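You operate a simulated robot arm through the tools that you are given. There is no shell and no other tool.

Carry out the task below with a simulated robot arm. There is one attempt and no reset: what you move stays moved.

Task
Make up a tub of wet wipes from the roll with the green band.
Fine: lid off, roll in, swing the spout over the tub before four strokes of the pump key, park the spout, lid on; nothing is spilt. Where these are worked on the way, their far stop is far enough and under half their travel is too little: spout.

The check looks at the end state, three seconds after you hand in, the way a careful person would. Anything else that was tipped, shoved, dropped, spilled or broken makes it a failure. Lids that push on must go on centred and level and be pressed home; caps that screw on are set level and turned clockwise until they are tight.

Robot
A 6-joint arm with a three-finger gripper, fixed in place. Base frame: the origin is at the foot of the arm, x ahead of it, y to its left, z up. Lengths are in cm, angles in degrees, forces in N, time in s.
Its first joint turns from -166.0 to 166.0 degrees. Payload 4.89 kg.
The tool frame sits at the grasp point between the pads (the TCP): z along the fingers, y along the line on which they close. The tips reach 3 cm beyond it. The gripper opens to 16.4 cm. The gripper's body begins 12.5 cm behind the TCP.
Orientation is that of the tool frame in the base frame, as a unit quaternion [x, y, z, w]. With the fingers straight down and closing along the base's y, the tool's x points along the base's -x, its y along +y and its z along -z.

Tools
- The arm moves only by the tool servo_tool. Its argument "plan" is a list that holds one entry, the list of rows, each a list of 7 numbers: the shift along the base's x, y, z in cm, then the turn, a rotation vector about the base's x, y, z in degrees, then the gripper command, from -1 (fully open) to 1 (shut), values between in proportion. In form: [[[x, y, z, wx, wy, wz, hand], ...]]. A call has 1 to 20 rows; each row shifts and turns the commanded pose from where the row before left it. Rows are played at 5 a second. More than 5 cm and 8.6 degrees between two rows, or a gripper value outside its range, and nothing of the call is played. A pose out of reach is approached as far as the arm can. The call stops where the force on the tool passes 90 N (or 10 N more than at its start, if that is more) or the arm is blocked; 0.2 s more then pass. The fingers move at their own pace (about 10.8 cm/s each) and stop on an object; they squeeze with about 28 N. The grip force told is the motor's: it shows also when the fingers shut on nothing. Time passes only in rows, and 0.2 s behind the last, so rows that do not move let the fingers close. It gives the time, the measured TCP pose, the force on the tool (base axes), the opening and the grip force at its end, in the units of the frame above (readings bear some noise), with the torque about the TCP (base axes, N m) and any sound that the robot's microphone picked up.
- Cameras (640 x 400 px; columns grow to the right, rows downward): "scene" is fixed at [4.78, -64.76, 164.9]; the picture's right is [0.58, -0.82, 0.00], its down [-0.41, -0.29, -0.87] and it looks along [0.71, 0.50, -0.50] (base axes); focal length 338 px, centre (320, 200). "wrist" rides on the gripper at [7.6, -0.2, -15.2] in the tool frame; the picture's right is [0.02, 1.00, 0.00], its down [-0.88, 0.02, -0.47] and it looks along [-0.47, 0.01, 0.88] (tool axes); focal length 247 px, centre (320, 200). There is no depth. A picture from a camera that has moved, and an enlarged one, comes with that camera's place and axes in the base frame and with its lens.
- get_image(camera): a new picture of that camera. It takes no simulated time.
- move_column(by): slides the trunk up (or, below 0, down) by that many cm; the arm rides with it, the base frame stays. It gives what a move gives, with no picture.
- close_up(camera, box): a new picture of the part [left, top, right, bottom] of that camera's present view, enlarged. It takes no simulated time.
- job_done(): hands the job in; it is judged then, once.

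Places have to be worked out from the pictures, the camera data and where the tool is seen. Open the gripper and draw the arm clear of the work before you hand the job in, unless the task says otherwise.

The tools are called by a JSON object that holds its "op" and its "data". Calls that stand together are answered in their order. servo_tool: Moves the arm, as the interface text tells. Its arguments: {"type":"object","properties":{"plan":{"type":"array","items":{"type":"array","items":{"type":"array","items":{"type":"number"}}}}},"required":["plan"]} The other tools are called the same way: move_column (by) slides the trunk up or down; get_image (camera) takes a picture; close_up (camera, box) takes an enlarged picture of a part of a camera's view; job_done () hands the job in.

At the start:

```text
clock: 0.0
tool_pos: [58.66, 6.47, 136.41]
orientation: [0.001, 1.0, 0.0, 0.0]
force: [0.0, -0.1, 0.1]
moment: [-0.01, 0.0, -0.01]
finger_gap: 16.4
grip_force: 0.1
trunk travel left (down, up): [-17.5, 21.5]
```

scene: 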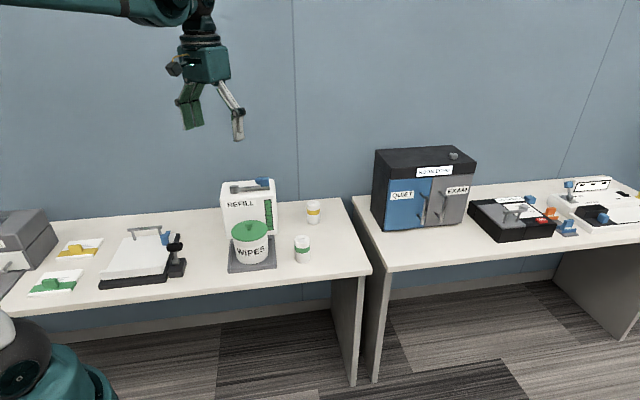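
wrist: 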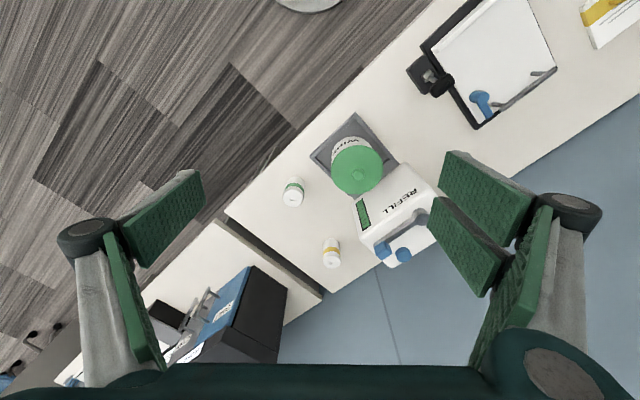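

I start by looking closer at the dispenser, tub and rolls before moving anything.

{"op": "close_up", "data": {"camera": "scene", "box": [200, 160, 360, 280]}}

{"op": "close_up", "data": {"camera": "wrist", "box": [260, 90, 460, 280]}}

{"op": "close_up", "data": {"camera": "scene", "box": [0, 200, 200, 320]}}

{"op": "close_up", "data": {"camera": "scene", "box": [360, 130, 640, 270]}}

```text
3.33 times, centred on (280, 220) of scene
camera zoom: at [4.78, -64.76, 164.9], right [0.58, -0.82, 0.0], down [-0.41, -0.29, -0.87], along [0.71, 0.5, -0.5], focal length 1126 px, centre (453, 133)
```

zoom: 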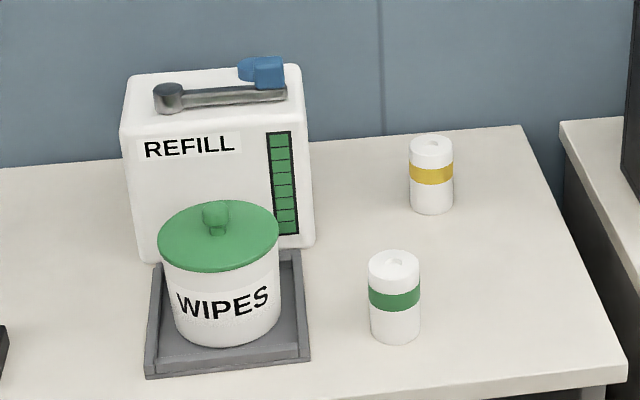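

```text
2.11 times, centred on (360, 185) of wrist
camera zoom: at [51.12, 6.25, 151.59], right [-0.02, 1.0, 0.0], down [0.88, 0.02, 0.47], along [0.47, 0.01, -0.88], focal length 520 px, centre (236, 232)
```

zoom: 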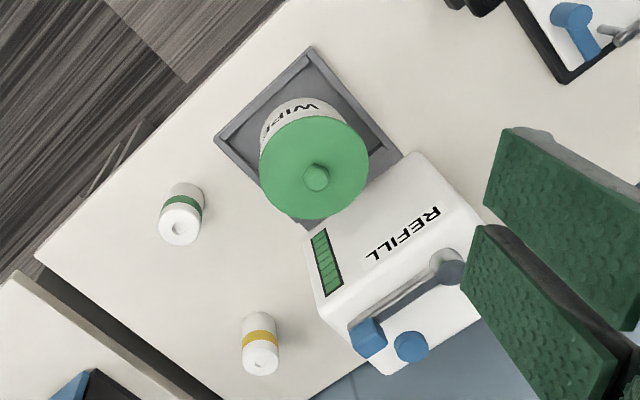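

```text
3.20 times, centred on (100, 260) of scene
camera zoom: at [4.78, -64.76, 164.9], right [0.58, -0.82, 0.0], down [-0.41, -0.29, -0.87], along [0.71, 0.5, -0.5], focal length 1081 px, centre (1024, 8)
```

zoom: 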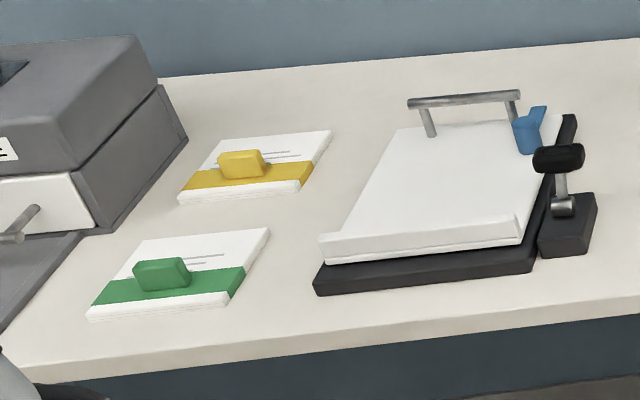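

```text
2.29 times, centred on (500, 200) of scene
camera zoom: at [4.78, -64.76, 164.9], right [0.58, -0.82, 0.0], down [-0.41, -0.29, -0.87], along [0.71, 0.5, -0.5], focal length 772 px, centre (-91, 200)
```

zoom: 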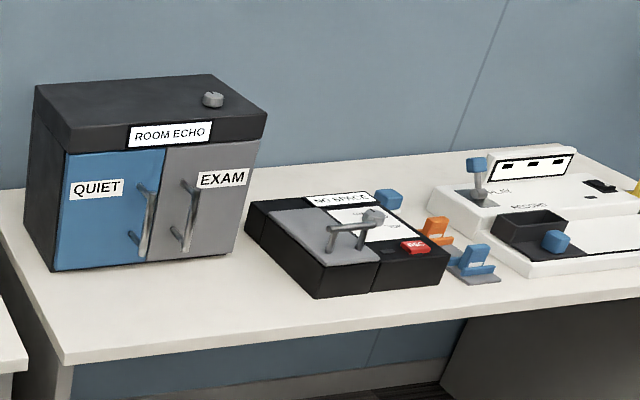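

The dispenser top is at about z≈101 with the spout pivot near (82,31) and its blue end near (90,22.6), a round blue key is behind it near (91.5,28), the lid knob is at about (74,16,95), and the green roll's top is at about (84,-1,90). I'll move above the dispenser for a better look with the wrist camera.

{"op": "servo_tool", "data": {"plan": [[[2.3, 2.6, -1.6, 0, 0, 0, -1], [2.3, 2.6, -1.6, 0, 0, 0, -1], [2.3, 2.6, -1.6, 0, 0, 0, -1], [2.3, 2.6, -1.6, 0, 0, 0, -1], [2.3, 2.6, -1.6, 0, 0, 0, -1], [2.3, 2.6, -1.6, 0, 0, 0, -1], [2.3, 2.6, -1.6, 0, 0, 0, -1], [0, 0, 0, 0, 0, 0, -1]]]}}

{"op": "get_image", "data": {"camera": "wrist"}}

{"op": "get_image", "data": {"camera": "scene"}}

```text
clock: 1.8
tool_pos: [74.78, 24.76, 125.15]
orientation: [-0.001, 1.0, 0.0, 0.0]
force: [0.1, 0.2, 0.5]
moment: [-0.11, 0.13, -0.03]
finger_gap: 16.39
grip_force: 0.1
trunk travel left (down, up): [-17.5, 21.5]
```

```text
taken
camera wrist: at [67.32, 24.52, 140.32], right [-0.02, 1.0, 0.0], down [0.88, 0.02, 0.47], along [0.47, 0.01, -0.88], focal length 247 px, centre (320, 200)
```

wrist: 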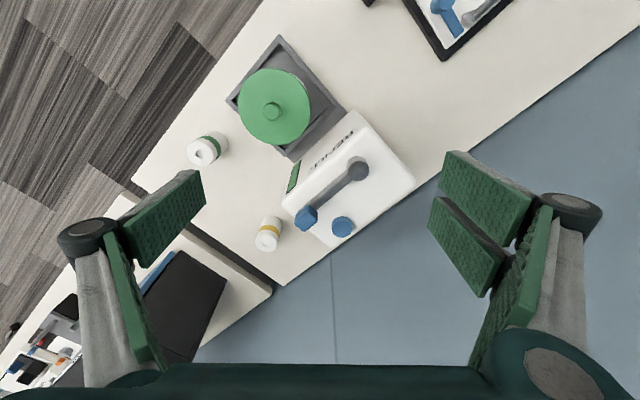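

```text
taken
```

scene: 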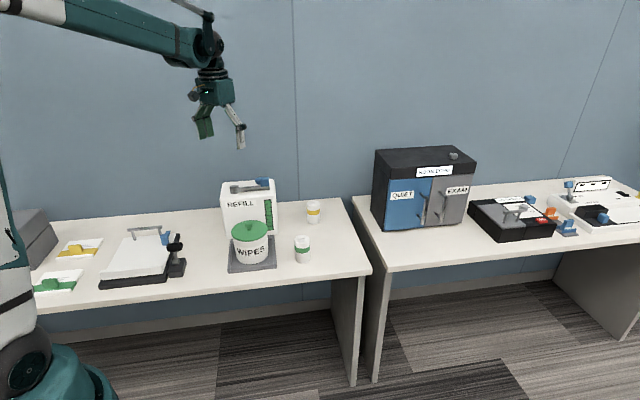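

{"op": "close_up", "data": {"camera": "wrist", "box": [220, 20, 440, 260]}}

{"op": "close_up", "data": {"camera": "wrist", "box": [270, 130, 400, 250]}}

{"op": "close_up", "data": {"camera": "scene", "box": [215, 165, 285, 225]}}

```text
1.67 times, centred on (330, 140) of wrist
camera zoom: at [67.32, 24.52, 140.32], right [-0.02, 1.0, 0.0], down [0.88, 0.02, 0.47], along [0.47, 0.01, -0.88], focal length 412 px, centre (303, 300)
```

zoom: 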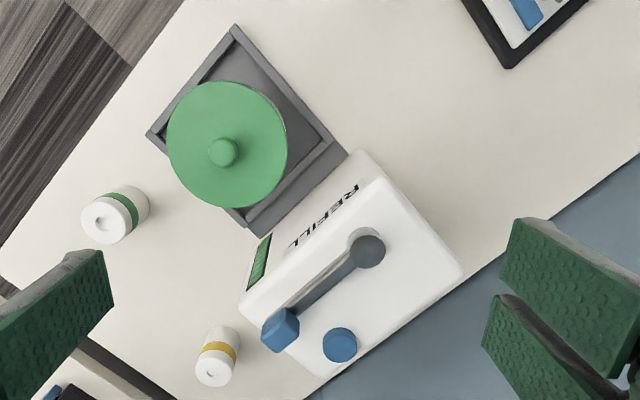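

```text
3.33 times, centred on (335, 190) of wrist
camera zoom: at [67.32, 24.52, 140.32], right [-0.02, 1.0, 0.0], down [0.88, 0.02, 0.47], along [0.47, 0.01, -0.88], focal length 823 px, centre (270, 233)
```

zoom: 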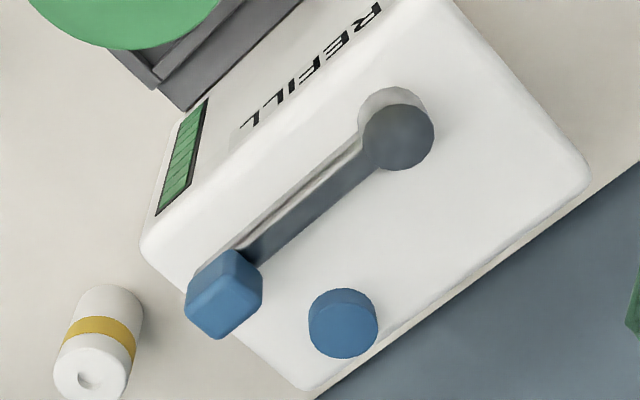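

```text
6.67 times, centred on (250, 195) of scene
camera zoom: at [4.78, -64.76, 164.9], right [0.58, -0.82, 0.0], down [-0.41, -0.29, -0.87], along [0.71, 0.5, -0.5], focal length 2253 px, centre (787, 233)
```

zoom: 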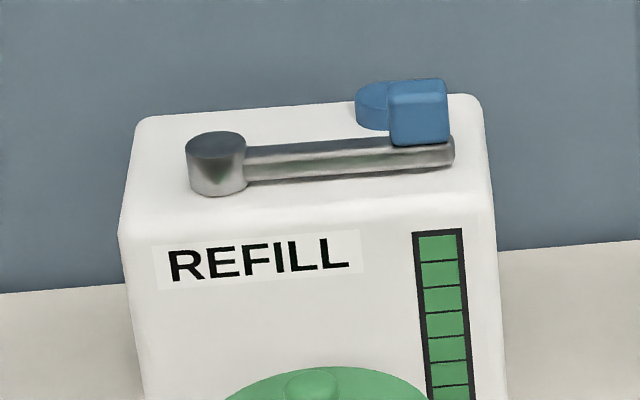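

The pictures give the lid knob top at about (74.1,16.2,95) and the lid plane at z≈92. I'll half-close the fingers and come above the knob, still well clear, to verify the alignment.

{"op": "servo_tool", "data": {"plan": [[[0, -2.1, -3, 0, 0, 0, 0.2], [-0.2, -2.1, -3, 0, 0, 0, 0.2], [-0.2, -2.1, -3, 0, 0, 0, 0.2], [-0.2, -2.2, -3, 0, 0, 0, 0.2], [0, 0, -3, 0, 0, 0, 0.2], [0, 0, 0, 0, 0, 0, 0.2]]]}}

{"op": "get_image", "data": {"camera": "wrist"}}

{"op": "close_up", "data": {"camera": "scene", "box": [190, 120, 330, 290]}}

```text
clock: 3.2
tool_pos: [74.01, 16.1, 110.08]
orientation: [0.001, 1.0, 0.0, 0.001]
force: [0.7, -0.2, 1.0]
moment: [0.02, -0.02, 0.02]
finger_gap: 6.58
grip_force: 0.1
trunk travel left (down, up): [-17.5, 21.5]
```

```text
taken
camera wrist: at [66.49, 15.84, 125.2], right [-0.02, 1.0, 0.0], down [0.88, 0.02, 0.47], along [0.47, 0.01, -0.88], focal length 247 px, centre (320, 200)
```

wrist: 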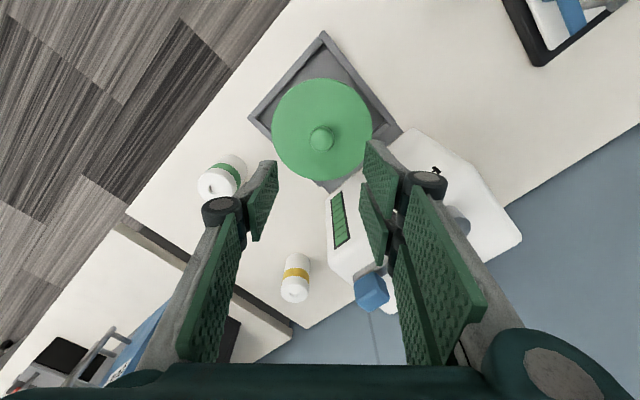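

```text
2.35 times, centred on (260, 205) of scene
camera zoom: at [4.78, -64.76, 164.9], right [0.58, -0.82, 0.0], down [-0.41, -0.29, -0.87], along [0.71, 0.5, -0.5], focal length 795 px, centre (461, 188)
```

zoom: 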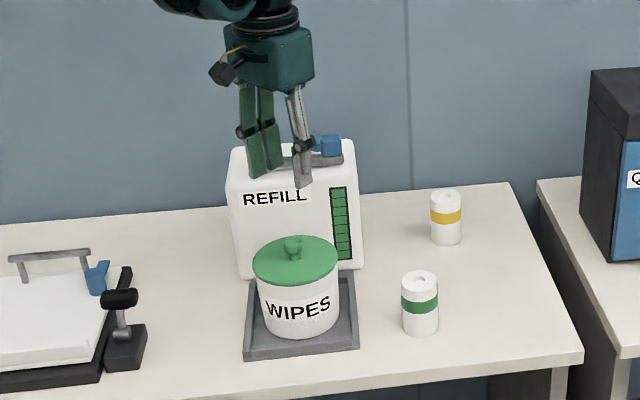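

The knob shows at (73.9,16.1), right under the tool. I look at the knob's shape closely before going down.

{"op": "close_up", "data": {"camera": "wrist", "box": [240, 60, 400, 200]}}

{"op": "close_up", "data": {"camera": "scene", "box": [225, 205, 285, 275]}}

```text
2.86 times, centred on (320, 130) of wrist
camera zoom: at [66.49, 15.84, 125.2], right [-0.02, 1.0, 0.0], down [0.88, 0.02, 0.47], along [0.47, 0.01, -0.88], focal length 706 px, centre (320, 400)
```

zoom: 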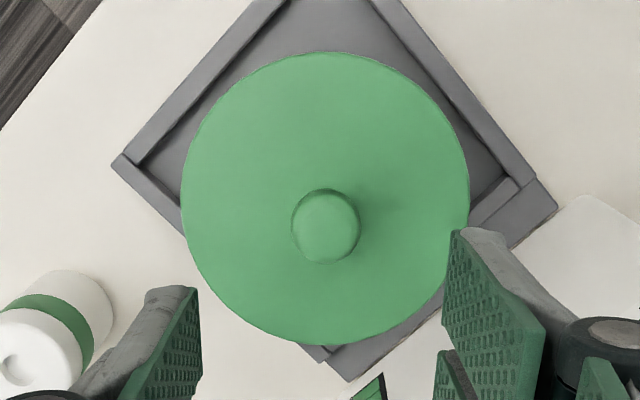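

```text
5.71 times, centred on (255, 240) of scene
camera zoom: at [4.78, -64.76, 164.9], right [0.58, -0.82, 0.0], down [-0.41, -0.29, -0.87], along [0.71, 0.5, -0.5], focal length 1931 px, centre (691, -29)
```

zoom: 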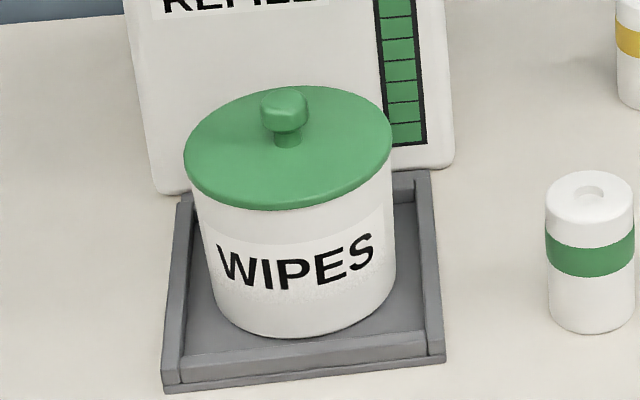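

The knob is a mushroom head about 3 cm wide, with the lid plane at z≈92.2. I descend so the tips stop just above the lid at about z 92.7.

{"op": "servo_tool", "data": {"plan": [[[-0.05, 0, -3, 0, 0, 0, 0.2], [0, 0, -3, 0, 0, 0, 0.2], [0, 0, -3, 0, 0, 0, 0.2], [0, 0, -3, 0, 0, 0, 0.2], [0, 0, -1.5, 0, 0, 0, 0.2], [0, 0, -0.7, 0, 0, 0, 0.2], [0, 0, 0, 0, 0, 0, 0.2]]]}}

{"op": "close_up", "data": {"camera": "scene", "box": [205, 175, 305, 275]}}

{"op": "get_image", "data": {"camera": "wrist"}}

```text
clock: 4.8
tool_pos: [74.32, 16.23, 96.01]
orientation: [0.0, 1.0, 0.0, 0.0]
force: [0.4, 0.0, -0.5]
moment: [0.0, 0.02, 0.01]
finger_gap: 6.56
grip_force: 0.0
trunk travel left (down, up): [-17.5, 21.5]
```

```text
4.00 times, centred on (255, 225) of scene
camera zoom: at [4.78, -64.76, 164.9], right [0.58, -0.82, 0.0], down [-0.41, -0.29, -0.87], along [0.71, 0.5, -0.5], focal length 1352 px, centre (580, 100)
```

zoom: 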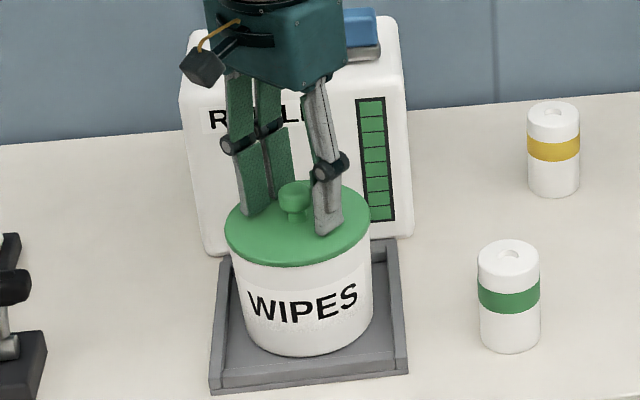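

```text
taken
camera wrist: at [66.69, 15.86, 111.11], right [-0.02, 1.0, 0.0], down [0.88, 0.02, 0.47], along [0.47, 0.01, -0.88], focal length 247 px, centre (320, 200)
```

wrist: 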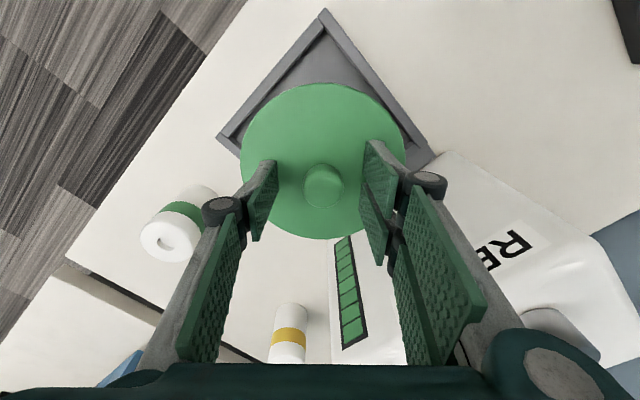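

Knob sits centred between the pads. I close on it, going down just a little more.

{"op": "servo_tool", "data": {"plan": [[[-0.2, 0.05, -0.2, 0, 0, 0, 0.2], [0, 0, 0, 0, 0, 0, 0.5], [0, 0, 0, 0, 0, 0, 0.8], [0, 0, 0, 0, 0, 0, 1], [0, 0, 0, 0, 0, 0, 1], [0, 0, 0, 0, 0, 0, 1]]]}}

{"op": "close_up", "data": {"camera": "scene", "box": [205, 175, 305, 275]}}

```text
clock: 6.2
tool_pos: [73.95, 16.04, 95.72]
orientation: [0.0, 1.0, 0.0, 0.0]
force: [-0.7, -1.5, -0.3]
moment: [-0.01, 0.01, 0.0]
finger_gap: 2.7
grip_force: 28.2
trunk travel left (down, up): [-17.5, 21.5]
heard: snap
```

```text
4.00 times, centred on (255, 225) of scene
camera zoom: at [4.78, -64.76, 164.9], right [0.58, -0.82, 0.0], down [-0.41, -0.29, -0.87], along [0.71, 0.5, -0.5], focal length 1352 px, centre (580, 100)
```

zoom: 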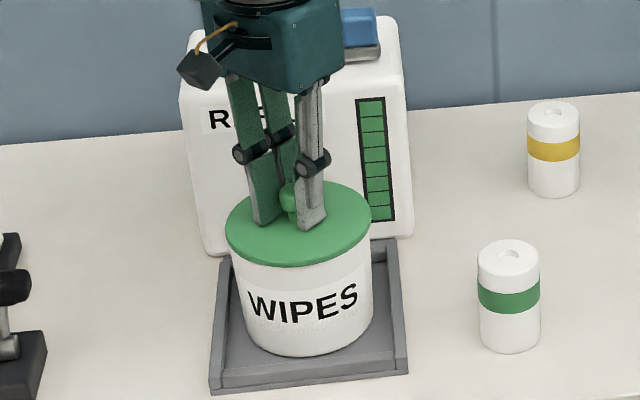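

The knob is gripped (gap 2.7, 28 N). I lift slowly and watch that the tub stays.

{"op": "servo_tool", "data": {"plan": [[[0, 0, 0.3, 0, 0, 0, 1], [0, 0, 0.4, 0, 0, 0, 1], [0, 0, 0.5, 0, 0, 0, 1], [0, 0, 0.8, 0, 0, 0, 1], [0, 0, 0, 0, 0, 0, 1]]]}}

{"op": "close_up", "data": {"camera": "scene", "box": [205, 175, 305, 275]}}

```text
clock: 7.4
tool_pos: [73.94, 16.29, 97.77]
orientation: [0.0, 1.0, -0.001, -0.001]
force: [1.0, 0.4, -0.3]
moment: [0.03, -0.04, -0.02]
finger_gap: 2.68
grip_force: 28.0
trunk travel left (down, up): [-17.5, 21.5]
```

```text
4.00 times, centred on (255, 225) of scene
camera zoom: at [4.78, -64.76, 164.9], right [0.58, -0.82, 0.0], down [-0.41, -0.29, -0.87], along [0.71, 0.5, -0.5], focal length 1352 px, centre (580, 100)
```

zoom: 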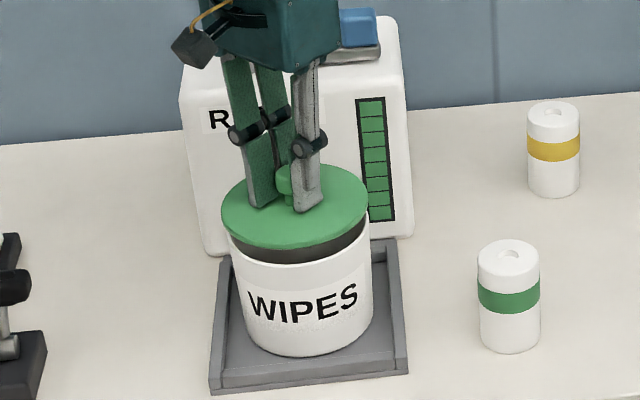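

The lid is lifting level and the tub stays put. I raise it further and carry it to the free spot at the right of the green roll.

{"op": "servo_tool", "data": {"plan": [[[0, 0, 2, 0, 0, 0, 1], [0, 0, 3, 0, 0, 0, 1], [0, 0, 3, 0, 0, 0, 1], [0.6, -0.8, 1, 0, 0, 0, 1], [1.2, -1.7, 0, 0, 0, 0, 1], [1.8, -2.5, 0, 0, 0, 0, 1], [1.8, -2.5, 0, 0, 0, 0, 1], [1.8, -2.5, 0, 0, 0, 0, 1], [1.8, -2.5, 0, 0, 0, 0, 1], [1.8, -2.5, 0, 0, 0, 0, 1], [1.8, -2.5, 0, 0, 0, 0, 1], [1.8, -2.5, 0, 0, 0, 0, 1], [1.8, -2.5, 0, 0, 0, 0, 1], [1.2, -1.7, 0, 0, 0, 0, 1], [0.8, -1.2, 0, 0, 0, 0, 1], [0, 0, 0, 0, 0, 0, 1], [0, 0, 0, 0, 0, 0, 1]]]}}

{"op": "get_image", "data": {"camera": "scene"}}

{"op": "get_image", "data": {"camera": "wrist"}}

```text
clock: 11.0
tool_pos: [92.16, -9.27, 106.52]
orientation: [0.0, 1.0, 0.0, 0.0]
force: [-0.1, -0.2, -1.1]
moment: [0.02, 0.02, 0.0]
finger_gap: 2.75
grip_force: 28.1
trunk travel left (down, up): [-17.5, 21.5]
```

```text
taken
```

scene: 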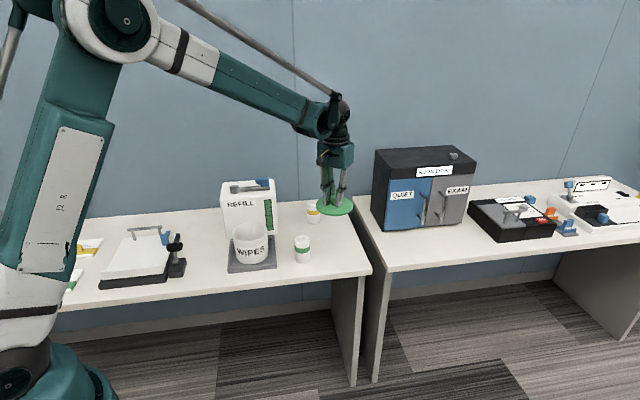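

```text
taken
camera wrist: at [84.6, -9.54, 121.75], right [-0.02, 1.0, 0.0], down [0.88, 0.02, 0.47], along [0.47, 0.01, -0.88], focal length 247 px, centre (320, 200)
```

wrist: 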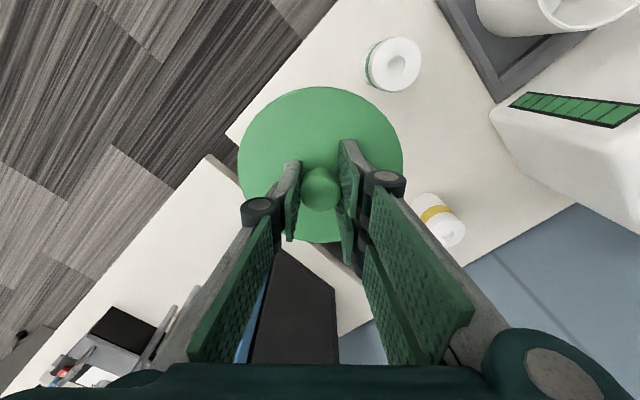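

Lid is held level over the free table spot. I lower it towards the table (surface near z≈80.3), stopping short first.

{"op": "servo_tool", "data": {"plan": [[[0, 0, -3, 0, 0, 0, 1], [0, 0, -4, 0, 0, 0, 1], [0, 0, -4, 0, 0, 0, 1], [0, 0, -4, 0, 0, 0, 1], [0, 0, -3, 0, 0, 0, 1], [0, 0, -1, 0, 0, 0, 1], [0, 0, 0, 0, 0, 0, 1]]]}}

{"op": "close_up", "data": {"camera": "scene", "box": [270, 190, 390, 290]}}

```text
clock: 12.6
tool_pos: [92.32, -9.01, 87.89]
orientation: [0.0, 1.0, 0.0, 0.0]
force: [0.5, -1.0, -0.4]
moment: [0.02, 0.04, -0.02]
finger_gap: 2.73
grip_force: 28.0
trunk travel left (down, up): [-17.5, 21.5]
```

```text
4.00 times, centred on (330, 240) of scene
camera zoom: at [4.78, -64.76, 164.9], right [0.58, -0.82, 0.0], down [-0.41, -0.29, -0.87], along [0.71, 0.5, -0.5], focal length 1352 px, centre (280, 40)
```

zoom: 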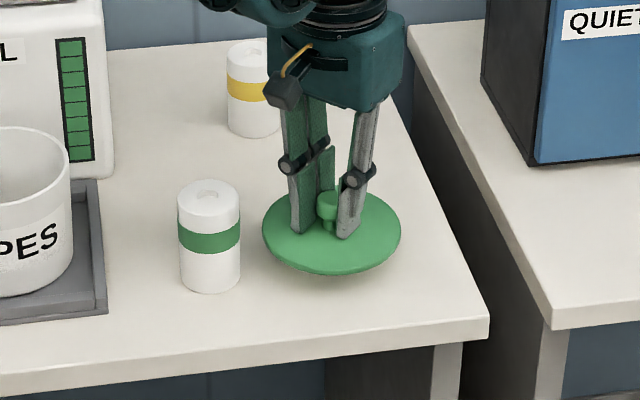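

Still a few cm of air below the lid; I lower in small steps and watch the force.

{"op": "servo_tool", "data": {"plan": [[[0, 0, -0.6, 0, 0, 0, 1], [0, 0, -0.6, 0, 0, 0, 1], [0, 0, -0.4, 0, 0, 0, 1], [0, 0, 0, 0, 0, 0, 1]]]}}

{"op": "close_up", "data": {"camera": "scene", "box": [270, 190, 390, 290]}}

```text
clock: 13.6
tool_pos: [92.26, -9.03, 86.18]
orientation: [0.0, 1.0, 0.001, 0.0]
force: [0.4, 1.0, -0.6]
moment: [-0.04, 0.0, 0.02]
finger_gap: 2.71
grip_force: 27.6
trunk travel left (down, up): [-17.5, 21.5]
```

```text
4.00 times, centred on (330, 240) of scene
camera zoom: at [4.78, -64.76, 164.9], right [0.58, -0.82, 0.0], down [-0.41, -0.29, -0.87], along [0.71, 0.5, -0.5], focal length 1352 px, centre (280, 40)
```

zoom: 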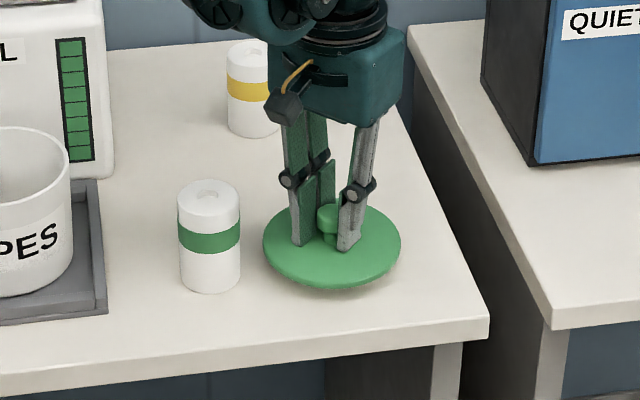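

{"op": "servo_tool", "data": {"plan": [[[0, 0, -0.3, 0, 0, 0, 1], [0, 0, -0.3, 0, 0, 0, 1], [0, 0, 0, 0, 0, 0, 1]]]}}

```text
clock: 14.4
tool_pos: [92.3, -9.09, 85.54]
orientation: [-0.001, 1.0, 0.0, 0.0]
force: [1.1, -0.5, -0.7]
moment: [-0.03, 0.02, -0.02]
finger_gap: 2.67
grip_force: 27.8
trunk travel left (down, up): [-17.5, 21.5]
```

No contact yet at 85.54; I keep lowering in 0.2 cm steps.

{"op": "servo_tool", "data": {"plan": [[[0, 0, -0.2, 0, 0, 0, 1], [0, 0, -0.2, 0, 0, 0, 1], [0, 0, 0, 0, 0, 0, 1]]]}}

{"op": "close_up", "data": {"camera": "scene", "box": [270, 190, 390, 290]}}

```text
clock: 15.2
tool_pos: [92.24, -9.2, 85.37]
orientation: [0.0, 1.0, -0.001, 0.0]
force: [-0.3, -0.7, -1.1]
moment: [0.01, 0.0, -0.01]
finger_gap: 2.67
grip_force: 28.0
trunk travel left (down, up): [-17.5, 21.5]
```

```text
4.00 times, centred on (330, 240) of scene
camera zoom: at [4.78, -64.76, 164.9], right [0.58, -0.82, 0.0], down [-0.41, -0.29, -0.87], along [0.71, 0.5, -0.5], focal length 1352 px, centre (280, 40)
```

zoom: 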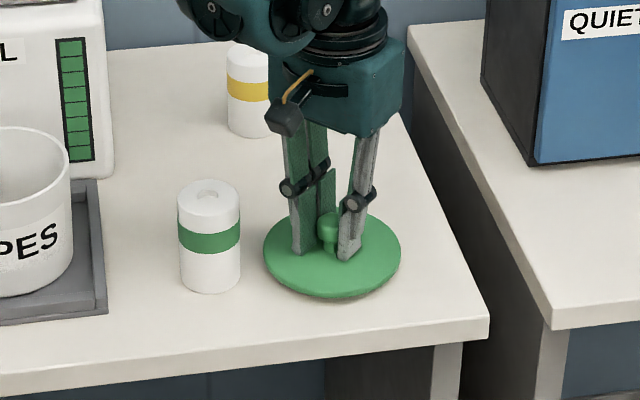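

{"op": "servo_tool", "data": {"plan": [[[0, 0, -0.2, 0, 0, 0, 1], [0, 0, -0.2, 0, 0, 0, 1], [0, 0, 0, 0, 0, 0, 1]]]}}

```text
clock: 16.0
tool_pos: [92.19, -9.22, 84.82]
orientation: [0.0, 1.0, 0.001, 0.001]
force: [0.2, 0.0, -1.8]
moment: [0.02, 0.03, 0.02]
finger_gap: 2.69
grip_force: 27.7
trunk travel left (down, up): [-17.5, 21.5]
```

Force on z is still only about -1.8 N (lid weight plus noise), so there is no firm contact yet. I keep going down gently.

{"op": "servo_tool", "data": {"plan": [[[0, 0, -0.2, 0, 0, 0, 1], [0, 0, -0.2, 0, 0, 0, 1], [0, 0, 0, 0, 0, 0, 1]]]}}

{"op": "close_up", "data": {"camera": "scene", "box": [300, 220, 380, 280]}}

```text
clock: 16.8
tool_pos: [92.28, -9.21, 84.44]
orientation: [0.0, 1.0, 0.0, 0.0]
force: [-0.2, 0.2, 5.8]
moment: [0.01, -0.06, -0.07]
finger_gap: 2.69
grip_force: 28.0
trunk travel left (down, up): [-17.5, 21.5]
```

```text
6.67 times, centred on (340, 250) of scene
camera zoom: at [4.78, -64.76, 164.9], right [0.58, -0.82, 0.0], down [-0.41, -0.29, -0.87], along [0.71, 0.5, -0.5], focal length 2253 px, centre (187, -133)
```

zoom: 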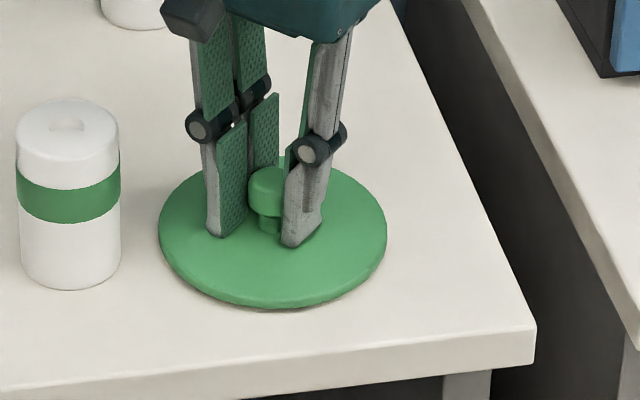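

Contact: +5.8 N at TCP z 84.44, the lid lies on the table at (92.3,-9.2). I open a little and rise straight up.

{"op": "servo_tool", "data": {"plan": [[[0, 0, 0, 0, 0, 0, 0.5], [0, 0, 0, 0, 0, 0, 0.3], [0, 0, 0, 0, 0, 0, 0.3], [0, 0, 2, 0, 0, 0, 0.3], [0, 0, 4, 0, 0, 0, 0.3], [0, 0, 4, 0, 0, 0, 0.3], [0, 0, 4, 0, 0, 0, 0.3], [0, 0, 3, 0, 0, 0, 0.3], [0, 0, 0, 0, 0, 0, 0.3]]]}}

{"op": "get_image", "data": {"camera": "wrist"}}

{"op": "close_up", "data": {"camera": "scene", "box": [210, 170, 390, 290]}}

```text
clock: 18.8
tool_pos: [92.09, -9.26, 101.63]
orientation: [0.0, 1.0, 0.0, 0.0]
force: [-0.6, -1.4, 0.3]
moment: [-0.02, -0.1, 0.0]
finger_gap: 5.73
grip_force: 0.1
trunk travel left (down, up): [-17.5, 21.5]
```

```text
taken
camera wrist: at [84.51, -9.45, 116.74], right [-0.02, 1.0, 0.0], down [0.88, 0.02, 0.47], along [0.47, 0.01, -0.88], focal length 247 px, centre (320, 200)
```

wrist: 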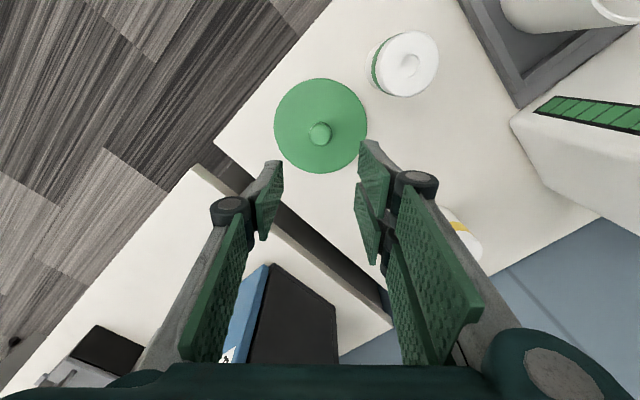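

```text
3.33 times, centred on (300, 230) of scene
camera zoom: at [4.78, -64.76, 164.9], right [0.58, -0.82, 0.0], down [-0.41, -0.29, -0.87], along [0.71, 0.5, -0.5], focal length 1126 px, centre (387, 100)
```

zoom: 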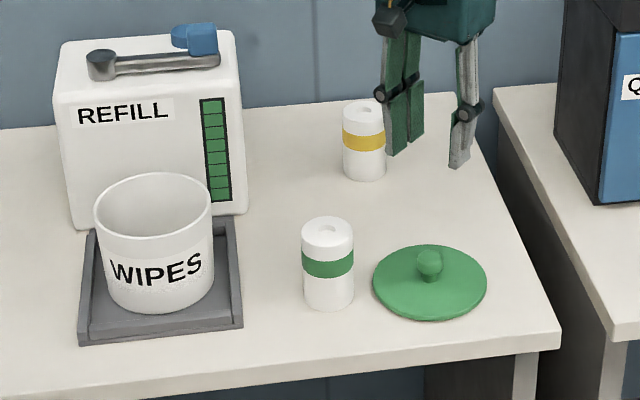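

The lid rests flat on the table. Next is the green-banded roll at about (84.0,-0.9); I move above it with the fingers opened to about 9 cm.

{"op": "servo_tool", "data": {"plan": [[[-2, 2.1, 0, 0, 0, 0, -0.1], [-2, 2.1, 0, 0, 0, 0, -0.1], [-2, 2.1, 0, 0, 0, 0, -0.1], [-2.1, 2.1, 0, 0, 0, 0, -0.1], [0, 0, 0, 0, 0, 0, -0.1]]]}}

{"op": "get_image", "data": {"camera": "wrist"}}

{"op": "close_up", "data": {"camera": "scene", "box": [210, 170, 390, 290]}}

```text
clock: 20.0
tool_pos: [84.12, -0.98, 101.37]
orientation: [-0.001, 1.0, 0.0, 0.0]
force: [0.0, 0.0, -0.8]
moment: [-0.01, -0.02, 0.02]
finger_gap: 9.03
grip_force: 0.0
trunk travel left (down, up): [-17.5, 21.5]
```

```text
taken
camera wrist: at [76.54, -1.08, 116.47], right [-0.02, 1.0, 0.0], down [0.88, 0.02, 0.47], along [0.47, 0.01, -0.88], focal length 247 px, centre (320, 200)
```

wrist: 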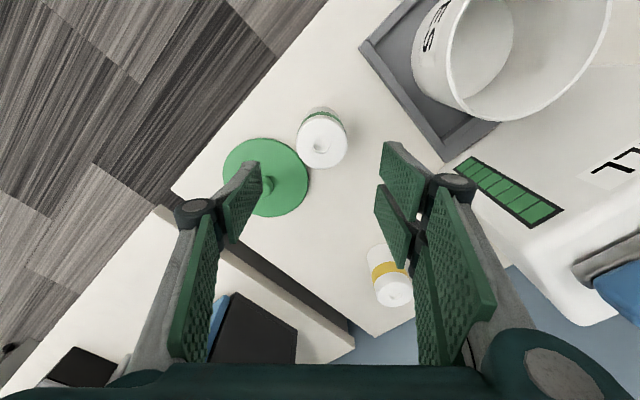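

```text
3.33 times, centred on (300, 230) of scene
camera zoom: at [4.78, -64.76, 164.9], right [0.58, -0.82, 0.0], down [-0.41, -0.29, -0.87], along [0.71, 0.5, -0.5], focal length 1126 px, centre (387, 100)
```

zoom: 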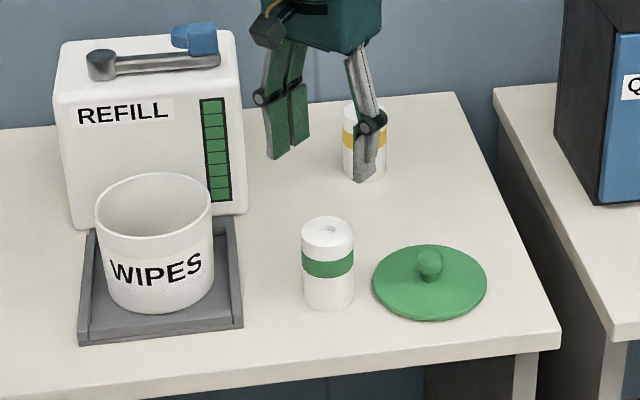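

Roll top centre shows at about (83.7,-0.7). I correct slightly and lower around it to TCP z≈89.5, fingers still open.

{"op": "servo_tool", "data": {"plan": [[[-0.3, 0.2, -3, 0, 0, 0, -0.1], [0, 0, -3, 0, 0, 0, -0.1], [0, 0, -3, 0, 0, 0, -0.1], [0, 0, -2, 0, 0, 0, -0.1], [0, 0, -0.8, 0, 0, 0, -0.1], [0, 0, 0, 0, 0, 0, -0.1]]]}}

{"op": "get_image", "data": {"camera": "wrist"}}

{"op": "close_up", "data": {"camera": "scene", "box": [210, 170, 390, 290]}}

```text
clock: 21.4
tool_pos: [83.93, -0.49, 89.49]
orientation: [0.001, 1.0, 0.0, -0.001]
force: [1.1, 0.4, -0.9]
moment: [0.01, 0.04, -0.03]
finger_gap: 9.02
grip_force: 0.0
trunk travel left (down, up): [-17.5, 21.5]
```

```text
taken
camera wrist: at [76.26, -0.71, 104.62], right [-0.02, 1.0, 0.0], down [0.88, 0.02, 0.47], along [0.47, 0.01, -0.88], focal length 247 px, centre (320, 200)
```

wrist: 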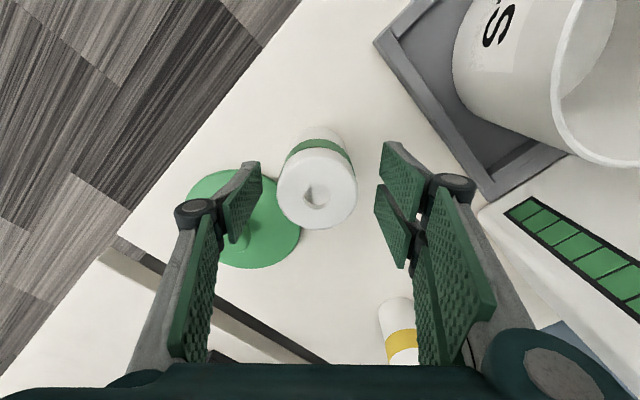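

```text
3.33 times, centred on (300, 230) of scene
camera zoom: at [4.78, -64.76, 164.9], right [0.58, -0.82, 0.0], down [-0.41, -0.29, -0.87], along [0.71, 0.5, -0.5], focal length 1126 px, centre (387, 100)
```

zoom: 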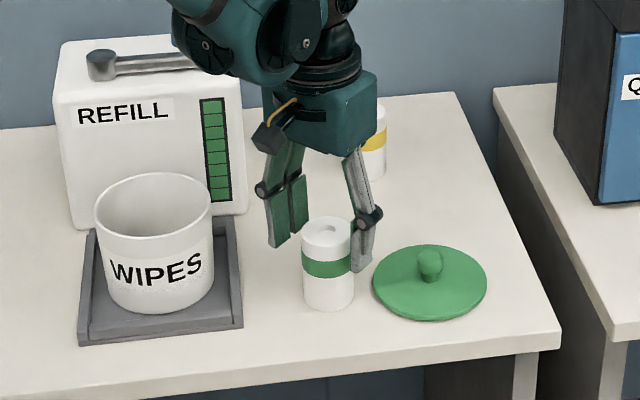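

Roll centre is at about (83.55,-0.8), so I shift a little and close on it.

{"op": "servo_tool", "data": {"plan": [[[-0.3, -0.25, 0, 0, 0, 0, -0.1], [0, 0, 0, 0, 0, 0, 0.1], [0, 0, 0, 0, 0, 0, 0.2], [0, 0, 0, 0, 0, 0, 0.3], [0, 0, 0, 0, 0, 0, 1], [0, 0, 0, 0, 0, 0, 1], [0, 0, 0, 0, 0, 0, 1]]]}}

{"op": "get_image", "data": {"camera": "wrist"}}

```text
clock: 23.0
tool_pos: [83.51, -0.69, 89.58]
orientation: [0.0, 1.0, 0.0, 0.0]
force: [-0.1, 0.8, 0.6]
moment: [-0.09, 0.0, -0.02]
finger_gap: 5.55
grip_force: 28.0
trunk travel left (down, up): [-17.5, 21.5]
```

```text
taken
camera wrist: at [75.9, -0.96, 104.72], right [-0.02, 1.0, 0.0], down [0.88, 0.02, 0.47], along [0.47, 0.01, -0.88], focal length 247 px, centre (320, 200)
```

wrist: 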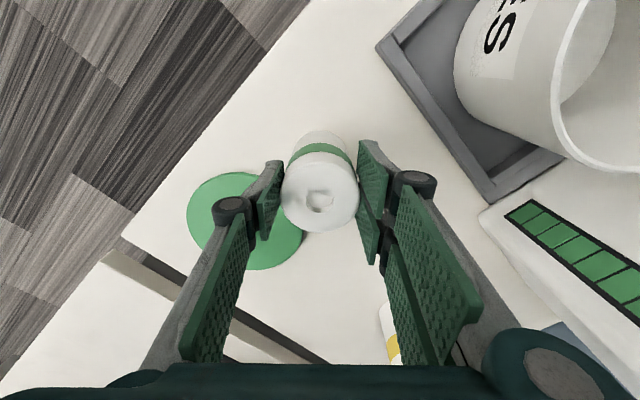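

The roll is held at 5.55 cm. I lift it straight up, look, and carry it over the tub centre (74.1,16.3).

{"op": "servo_tool", "data": {"plan": [[[0, 0, 1, 0, 0, 0, 1], [0, 0, 2.5, 0, 0, 0, 1], [0, 0, 3.5, 0, 0, 0, 1], [0, 0, 3.5, 0, 0, 0, 1], [0, 0, 3.5, 0, 0, 0, 1], [0, 0, 1, 0, 0, 0, 1], [0, 0, 0, 0, 0, 0, 1]]]}}

{"op": "close_up", "data": {"camera": "scene", "box": [210, 170, 390, 290]}}

```text
clock: 24.6
tool_pos: [83.43, -0.72, 104.67]
orientation: [0.0, 1.0, 0.0, 0.0]
force: [0.0, 0.1, -0.7]
moment: [0.0, -0.01, 0.0]
finger_gap: 5.57
grip_force: 28.0
trunk travel left (down, up): [-17.5, 21.5]
```

```text
3.33 times, centred on (300, 230) of scene
camera zoom: at [4.78, -64.76, 164.9], right [0.58, -0.82, 0.0], down [-0.41, -0.29, -0.87], along [0.71, 0.5, -0.5], focal length 1126 px, centre (387, 100)
```

zoom: 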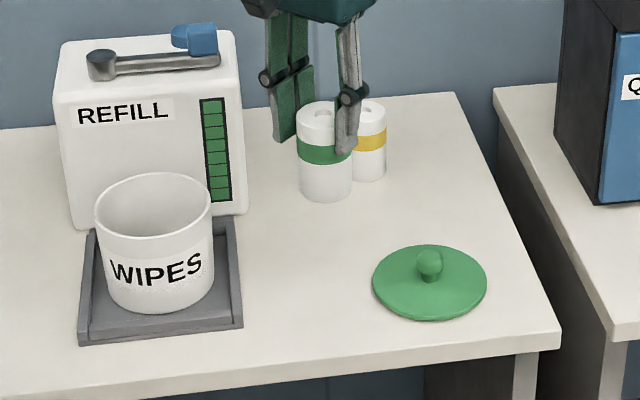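

Roll is lifted upright. I carry it over the tub at this height.

{"op": "servo_tool", "data": {"plan": [[[-0.6, 1.1, 0, 0, 0, 0, 1], [-1.3, 2.4, 0, 0, 0, 0, 1], [-1.3, 2.4, 0, 0, 0, 0, 1], [-1.3, 2.4, 0, 0, 0, 0, 1], [-1.3, 2.4, 0, 0, 0, 0, 1], [-1.3, 2.4, 0, 0, 0, 0, 1], [-1.3, 2.4, 0, 0, 0, 0, 1], [-0.95, 1.5, 0, 0, 0, 0, 1], [0, 0, 0, 0, 0, 0, 1], [0, 0, 0, 0, 0, 0, 1]]]}}

{"op": "get_image", "data": {"camera": "wrist"}}

{"op": "close_up", "data": {"camera": "scene", "box": [200, 150, 320, 280]}}

```text
clock: 26.8
tool_pos: [74.17, 16.12, 104.58]
orientation: [0.0, 1.0, 0.0, 0.0]
force: [-0.9, 0.3, -1.7]
moment: [-0.04, -0.02, -0.01]
finger_gap: 5.55
grip_force: 27.6
trunk travel left (down, up): [-17.5, 21.5]
```

```text
taken
camera wrist: at [66.52, 15.94, 119.73], right [-0.02, 1.0, 0.0], down [0.88, 0.02, 0.47], along [0.47, 0.01, -0.88], focal length 247 px, centre (320, 200)
```

wrist: 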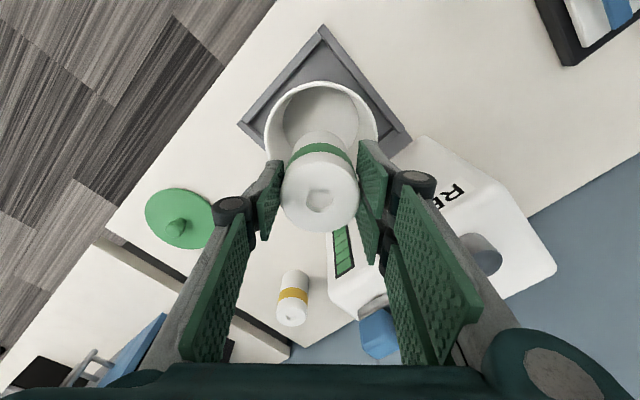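

```text
3.08 times, centred on (260, 215) of scene
camera zoom: at [4.78, -64.76, 164.9], right [0.58, -0.82, 0.0], down [-0.41, -0.29, -0.87], along [0.71, 0.5, -0.5], focal length 1040 px, centre (505, 154)
```

zoom: 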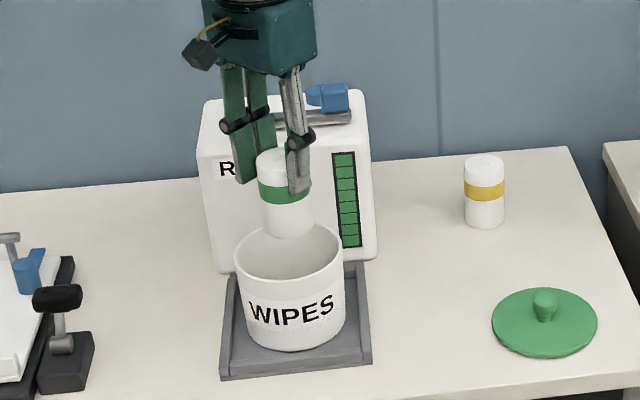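

The roll is over the tub opening, centred within a few mm. I lower it into the tub to just above the floor, then look.

{"op": "servo_tool", "data": {"plan": [[[-0.2, 0.05, -2, 0, 0, 0, 1], [0, 0, -2, 0, 0, 0, 1], [0, 0, -2, 0, 0, 0, 1], [0, 0, -2, 0, 0, 0, 1], [0, 0, -2, 0, 0, 0, 1], [0, 0, -1.3, 0, 0, 0, 1], [0, 0, 0, 0, 0, 0, 1]]]}}

{"op": "get_image", "data": {"camera": "wrist"}}

{"op": "close_up", "data": {"camera": "scene", "box": [200, 150, 320, 280]}}

```text
clock: 28.4
tool_pos: [73.93, 16.15, 93.22]
orientation: [0.0, 1.0, -0.001, -0.001]
force: [0.2, -0.3, -1.5]
moment: [0.0, 0.08, 0.0]
finger_gap: 5.57
grip_force: 27.9
trunk travel left (down, up): [-17.5, 21.5]
```

```text
taken
camera wrist: at [66.36, 15.94, 108.36], right [-0.02, 1.0, 0.0], down [0.88, 0.02, 0.47], along [0.47, 0.01, -0.88], focal length 247 px, centre (320, 200)
```

wrist: 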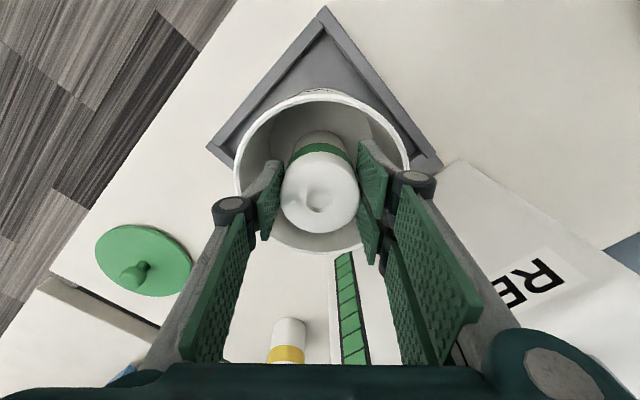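

```text
3.08 times, centred on (260, 215) of scene
camera zoom: at [4.78, -64.76, 164.9], right [0.58, -0.82, 0.0], down [-0.41, -0.29, -0.87], along [0.71, 0.5, -0.5], focal length 1040 px, centre (505, 154)
```

zoom: 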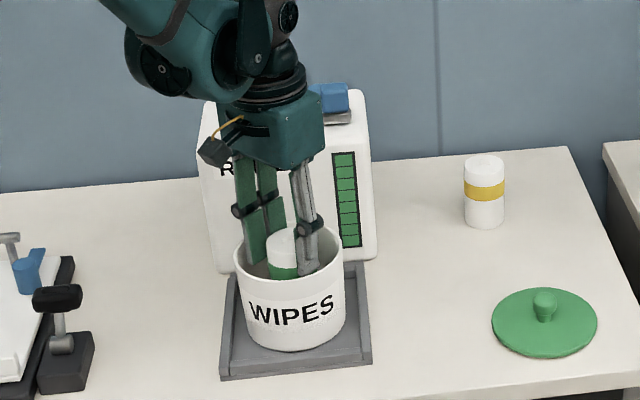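

The roll is inside, centred, about 1–2 cm above the floor. I continue in small steps until I feel the floor.

{"op": "servo_tool", "data": {"plan": [[[0, 0, -0.4, 0, 0, 0, 1], [0, 0, -0.4, 0, 0, 0, 1], [0, 0, -0.3, 0, 0, 0, 1], [0, 0, 0, 0, 0, 0, 1]]]}}

```text
clock: 29.4
tool_pos: [73.89, 16.28, 92.04]
orientation: [0.001, 1.0, 0.0, 0.0]
force: [-0.9, 1.1, -1.2]
moment: [0.01, 0.02, 0.0]
finger_gap: 5.53
grip_force: 28.1
trunk travel left (down, up): [-17.5, 21.5]
```

No contact yet at 92.0; I go on down in 0.2 cm steps.

{"op": "servo_tool", "data": {"plan": [[[0, 0, -0.2, 0, 0, 0, 1], [0, 0, -0.2, 0, 0, 0, 1], [0, 0, -0.2, 0, 0, 0, 1], [0, 0, 0, 0, 0, 0, 1]]]}}

```text
clock: 30.4
tool_pos: [74.03, 16.36, 91.66]
orientation: [-0.001, 1.0, 0.0, 0.0]
force: [-1.3, -0.6, -1.4]
moment: [0.01, 0.0, -0.03]
finger_gap: 5.56
grip_force: 27.7
trunk travel left (down, up): [-17.5, 21.5]
```

Still free at 91.6; another few small steps down.

{"op": "servo_tool", "data": {"plan": [[[0, 0, -0.2, 0, 0, 0, 1], [0, 0, -0.2, 0, 0, 0, 1], [0, 0, 0, 0, 0, 0, 1]]]}}

{"op": "close_up", "data": {"camera": "scene", "box": [215, 205, 285, 275]}}

```text
clock: 31.2
tool_pos: [74.01, 16.26, 91.19]
orientation: [0.0, 1.0, 0.0, -0.001]
force: [-0.2, -0.4, -1.4]
moment: [0.05, 0.02, -0.01]
finger_gap: 5.56
grip_force: 28.0
trunk travel left (down, up): [-17.5, 21.5]
```

```text
5.71 times, centred on (250, 240) of scene
camera zoom: at [4.78, -64.76, 164.9], right [0.58, -0.82, 0.0], down [-0.41, -0.29, -0.87], along [0.71, 0.5, -0.5], focal length 1931 px, centre (720, -29)
```

zoom: 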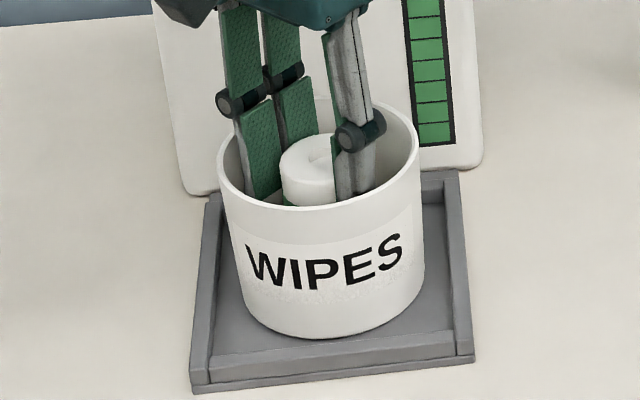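

Fingers and knuckles are clear of the rim; still no floor contact, so I keep lowering.

{"op": "servo_tool", "data": {"plan": [[[0, 0, -0.2, 0, 0, 0, 1], [0, 0, -0.2, 0, 0, 0, 1], [0, 0, 0, 0, 0, 0, 1]]]}}

```text
clock: 32.0
tool_pos: [73.92, 16.18, 90.87]
orientation: [-0.001, 1.0, 0.0, 0.0]
force: [5.3, 1.7, 35.0]
moment: [-0.02, -0.44, -0.13]
finger_gap: 5.54
grip_force: 27.6
trunk travel left (down, up): [-17.5, 21.5]
```

Floor contact (35 N). I ease up 0.2 cm, open only to about 7 cm so the fingers stay clear of the tub wall, then rise.

{"op": "servo_tool", "data": {"plan": [[[0, 0, 0.2, 0, 0, 0, 1], [0, 0, 0, 0, 0, 0, 0.3], [0, 0, 0, 0, 0, 0, 0.17], [0, 0, 0, 0, 0, 0, 0.17], [0, 0, 1, 0, 0, 0, 0.17], [0, 0, 2, 0, 0, 0, 0.17], [0, 0, 3, 0, 0, 0, 0.17], [0, 0, 4, 0, 0, 0, 0.17], [0, 0, 4, 0, 0, 0, 0.17], [0, 0, 4, 0, 0, 0, 0.17], [0, 0, 0, 0, 0, 0, 0.17]]]}}

{"op": "get_image", "data": {"camera": "wrist"}}

{"op": "close_up", "data": {"camera": "scene", "box": [200, 165, 300, 275]}}

```text
clock: 34.4
tool_pos: [73.8, 15.89, 109.51]
orientation: [-0.001, 1.0, 0.001, 0.0]
force: [-0.2, 0.3, 0.5]
moment: [0.02, -0.08, 0.01]
finger_gap: 6.81
grip_force: 0.0
trunk travel left (down, up): [-17.5, 21.5]
```

```text
taken
camera wrist: at [66.13, 15.81, 124.63], right [-0.02, 1.0, 0.0], down [0.88, 0.02, 0.47], along [0.47, 0.01, -0.88], focal length 247 px, centre (320, 200)
```

wrist: 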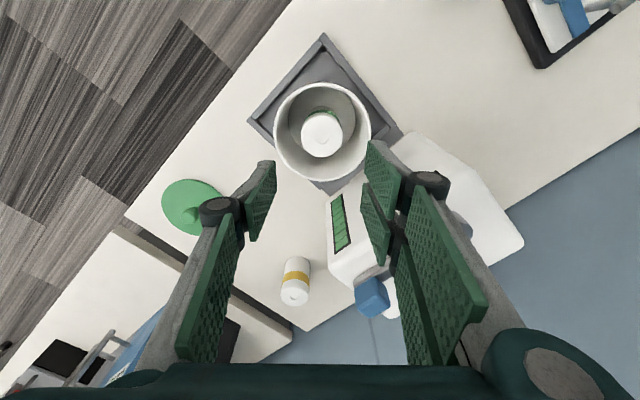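

```text
3.64 times, centred on (250, 220) of scene
camera zoom: at [4.78, -64.76, 164.9], right [0.58, -0.82, 0.0], down [-0.41, -0.29, -0.87], along [0.71, 0.5, -0.5], focal length 1229 px, centre (574, 127)
```

zoom: 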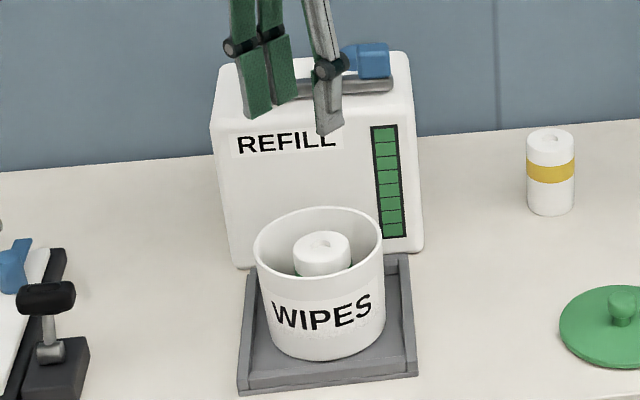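

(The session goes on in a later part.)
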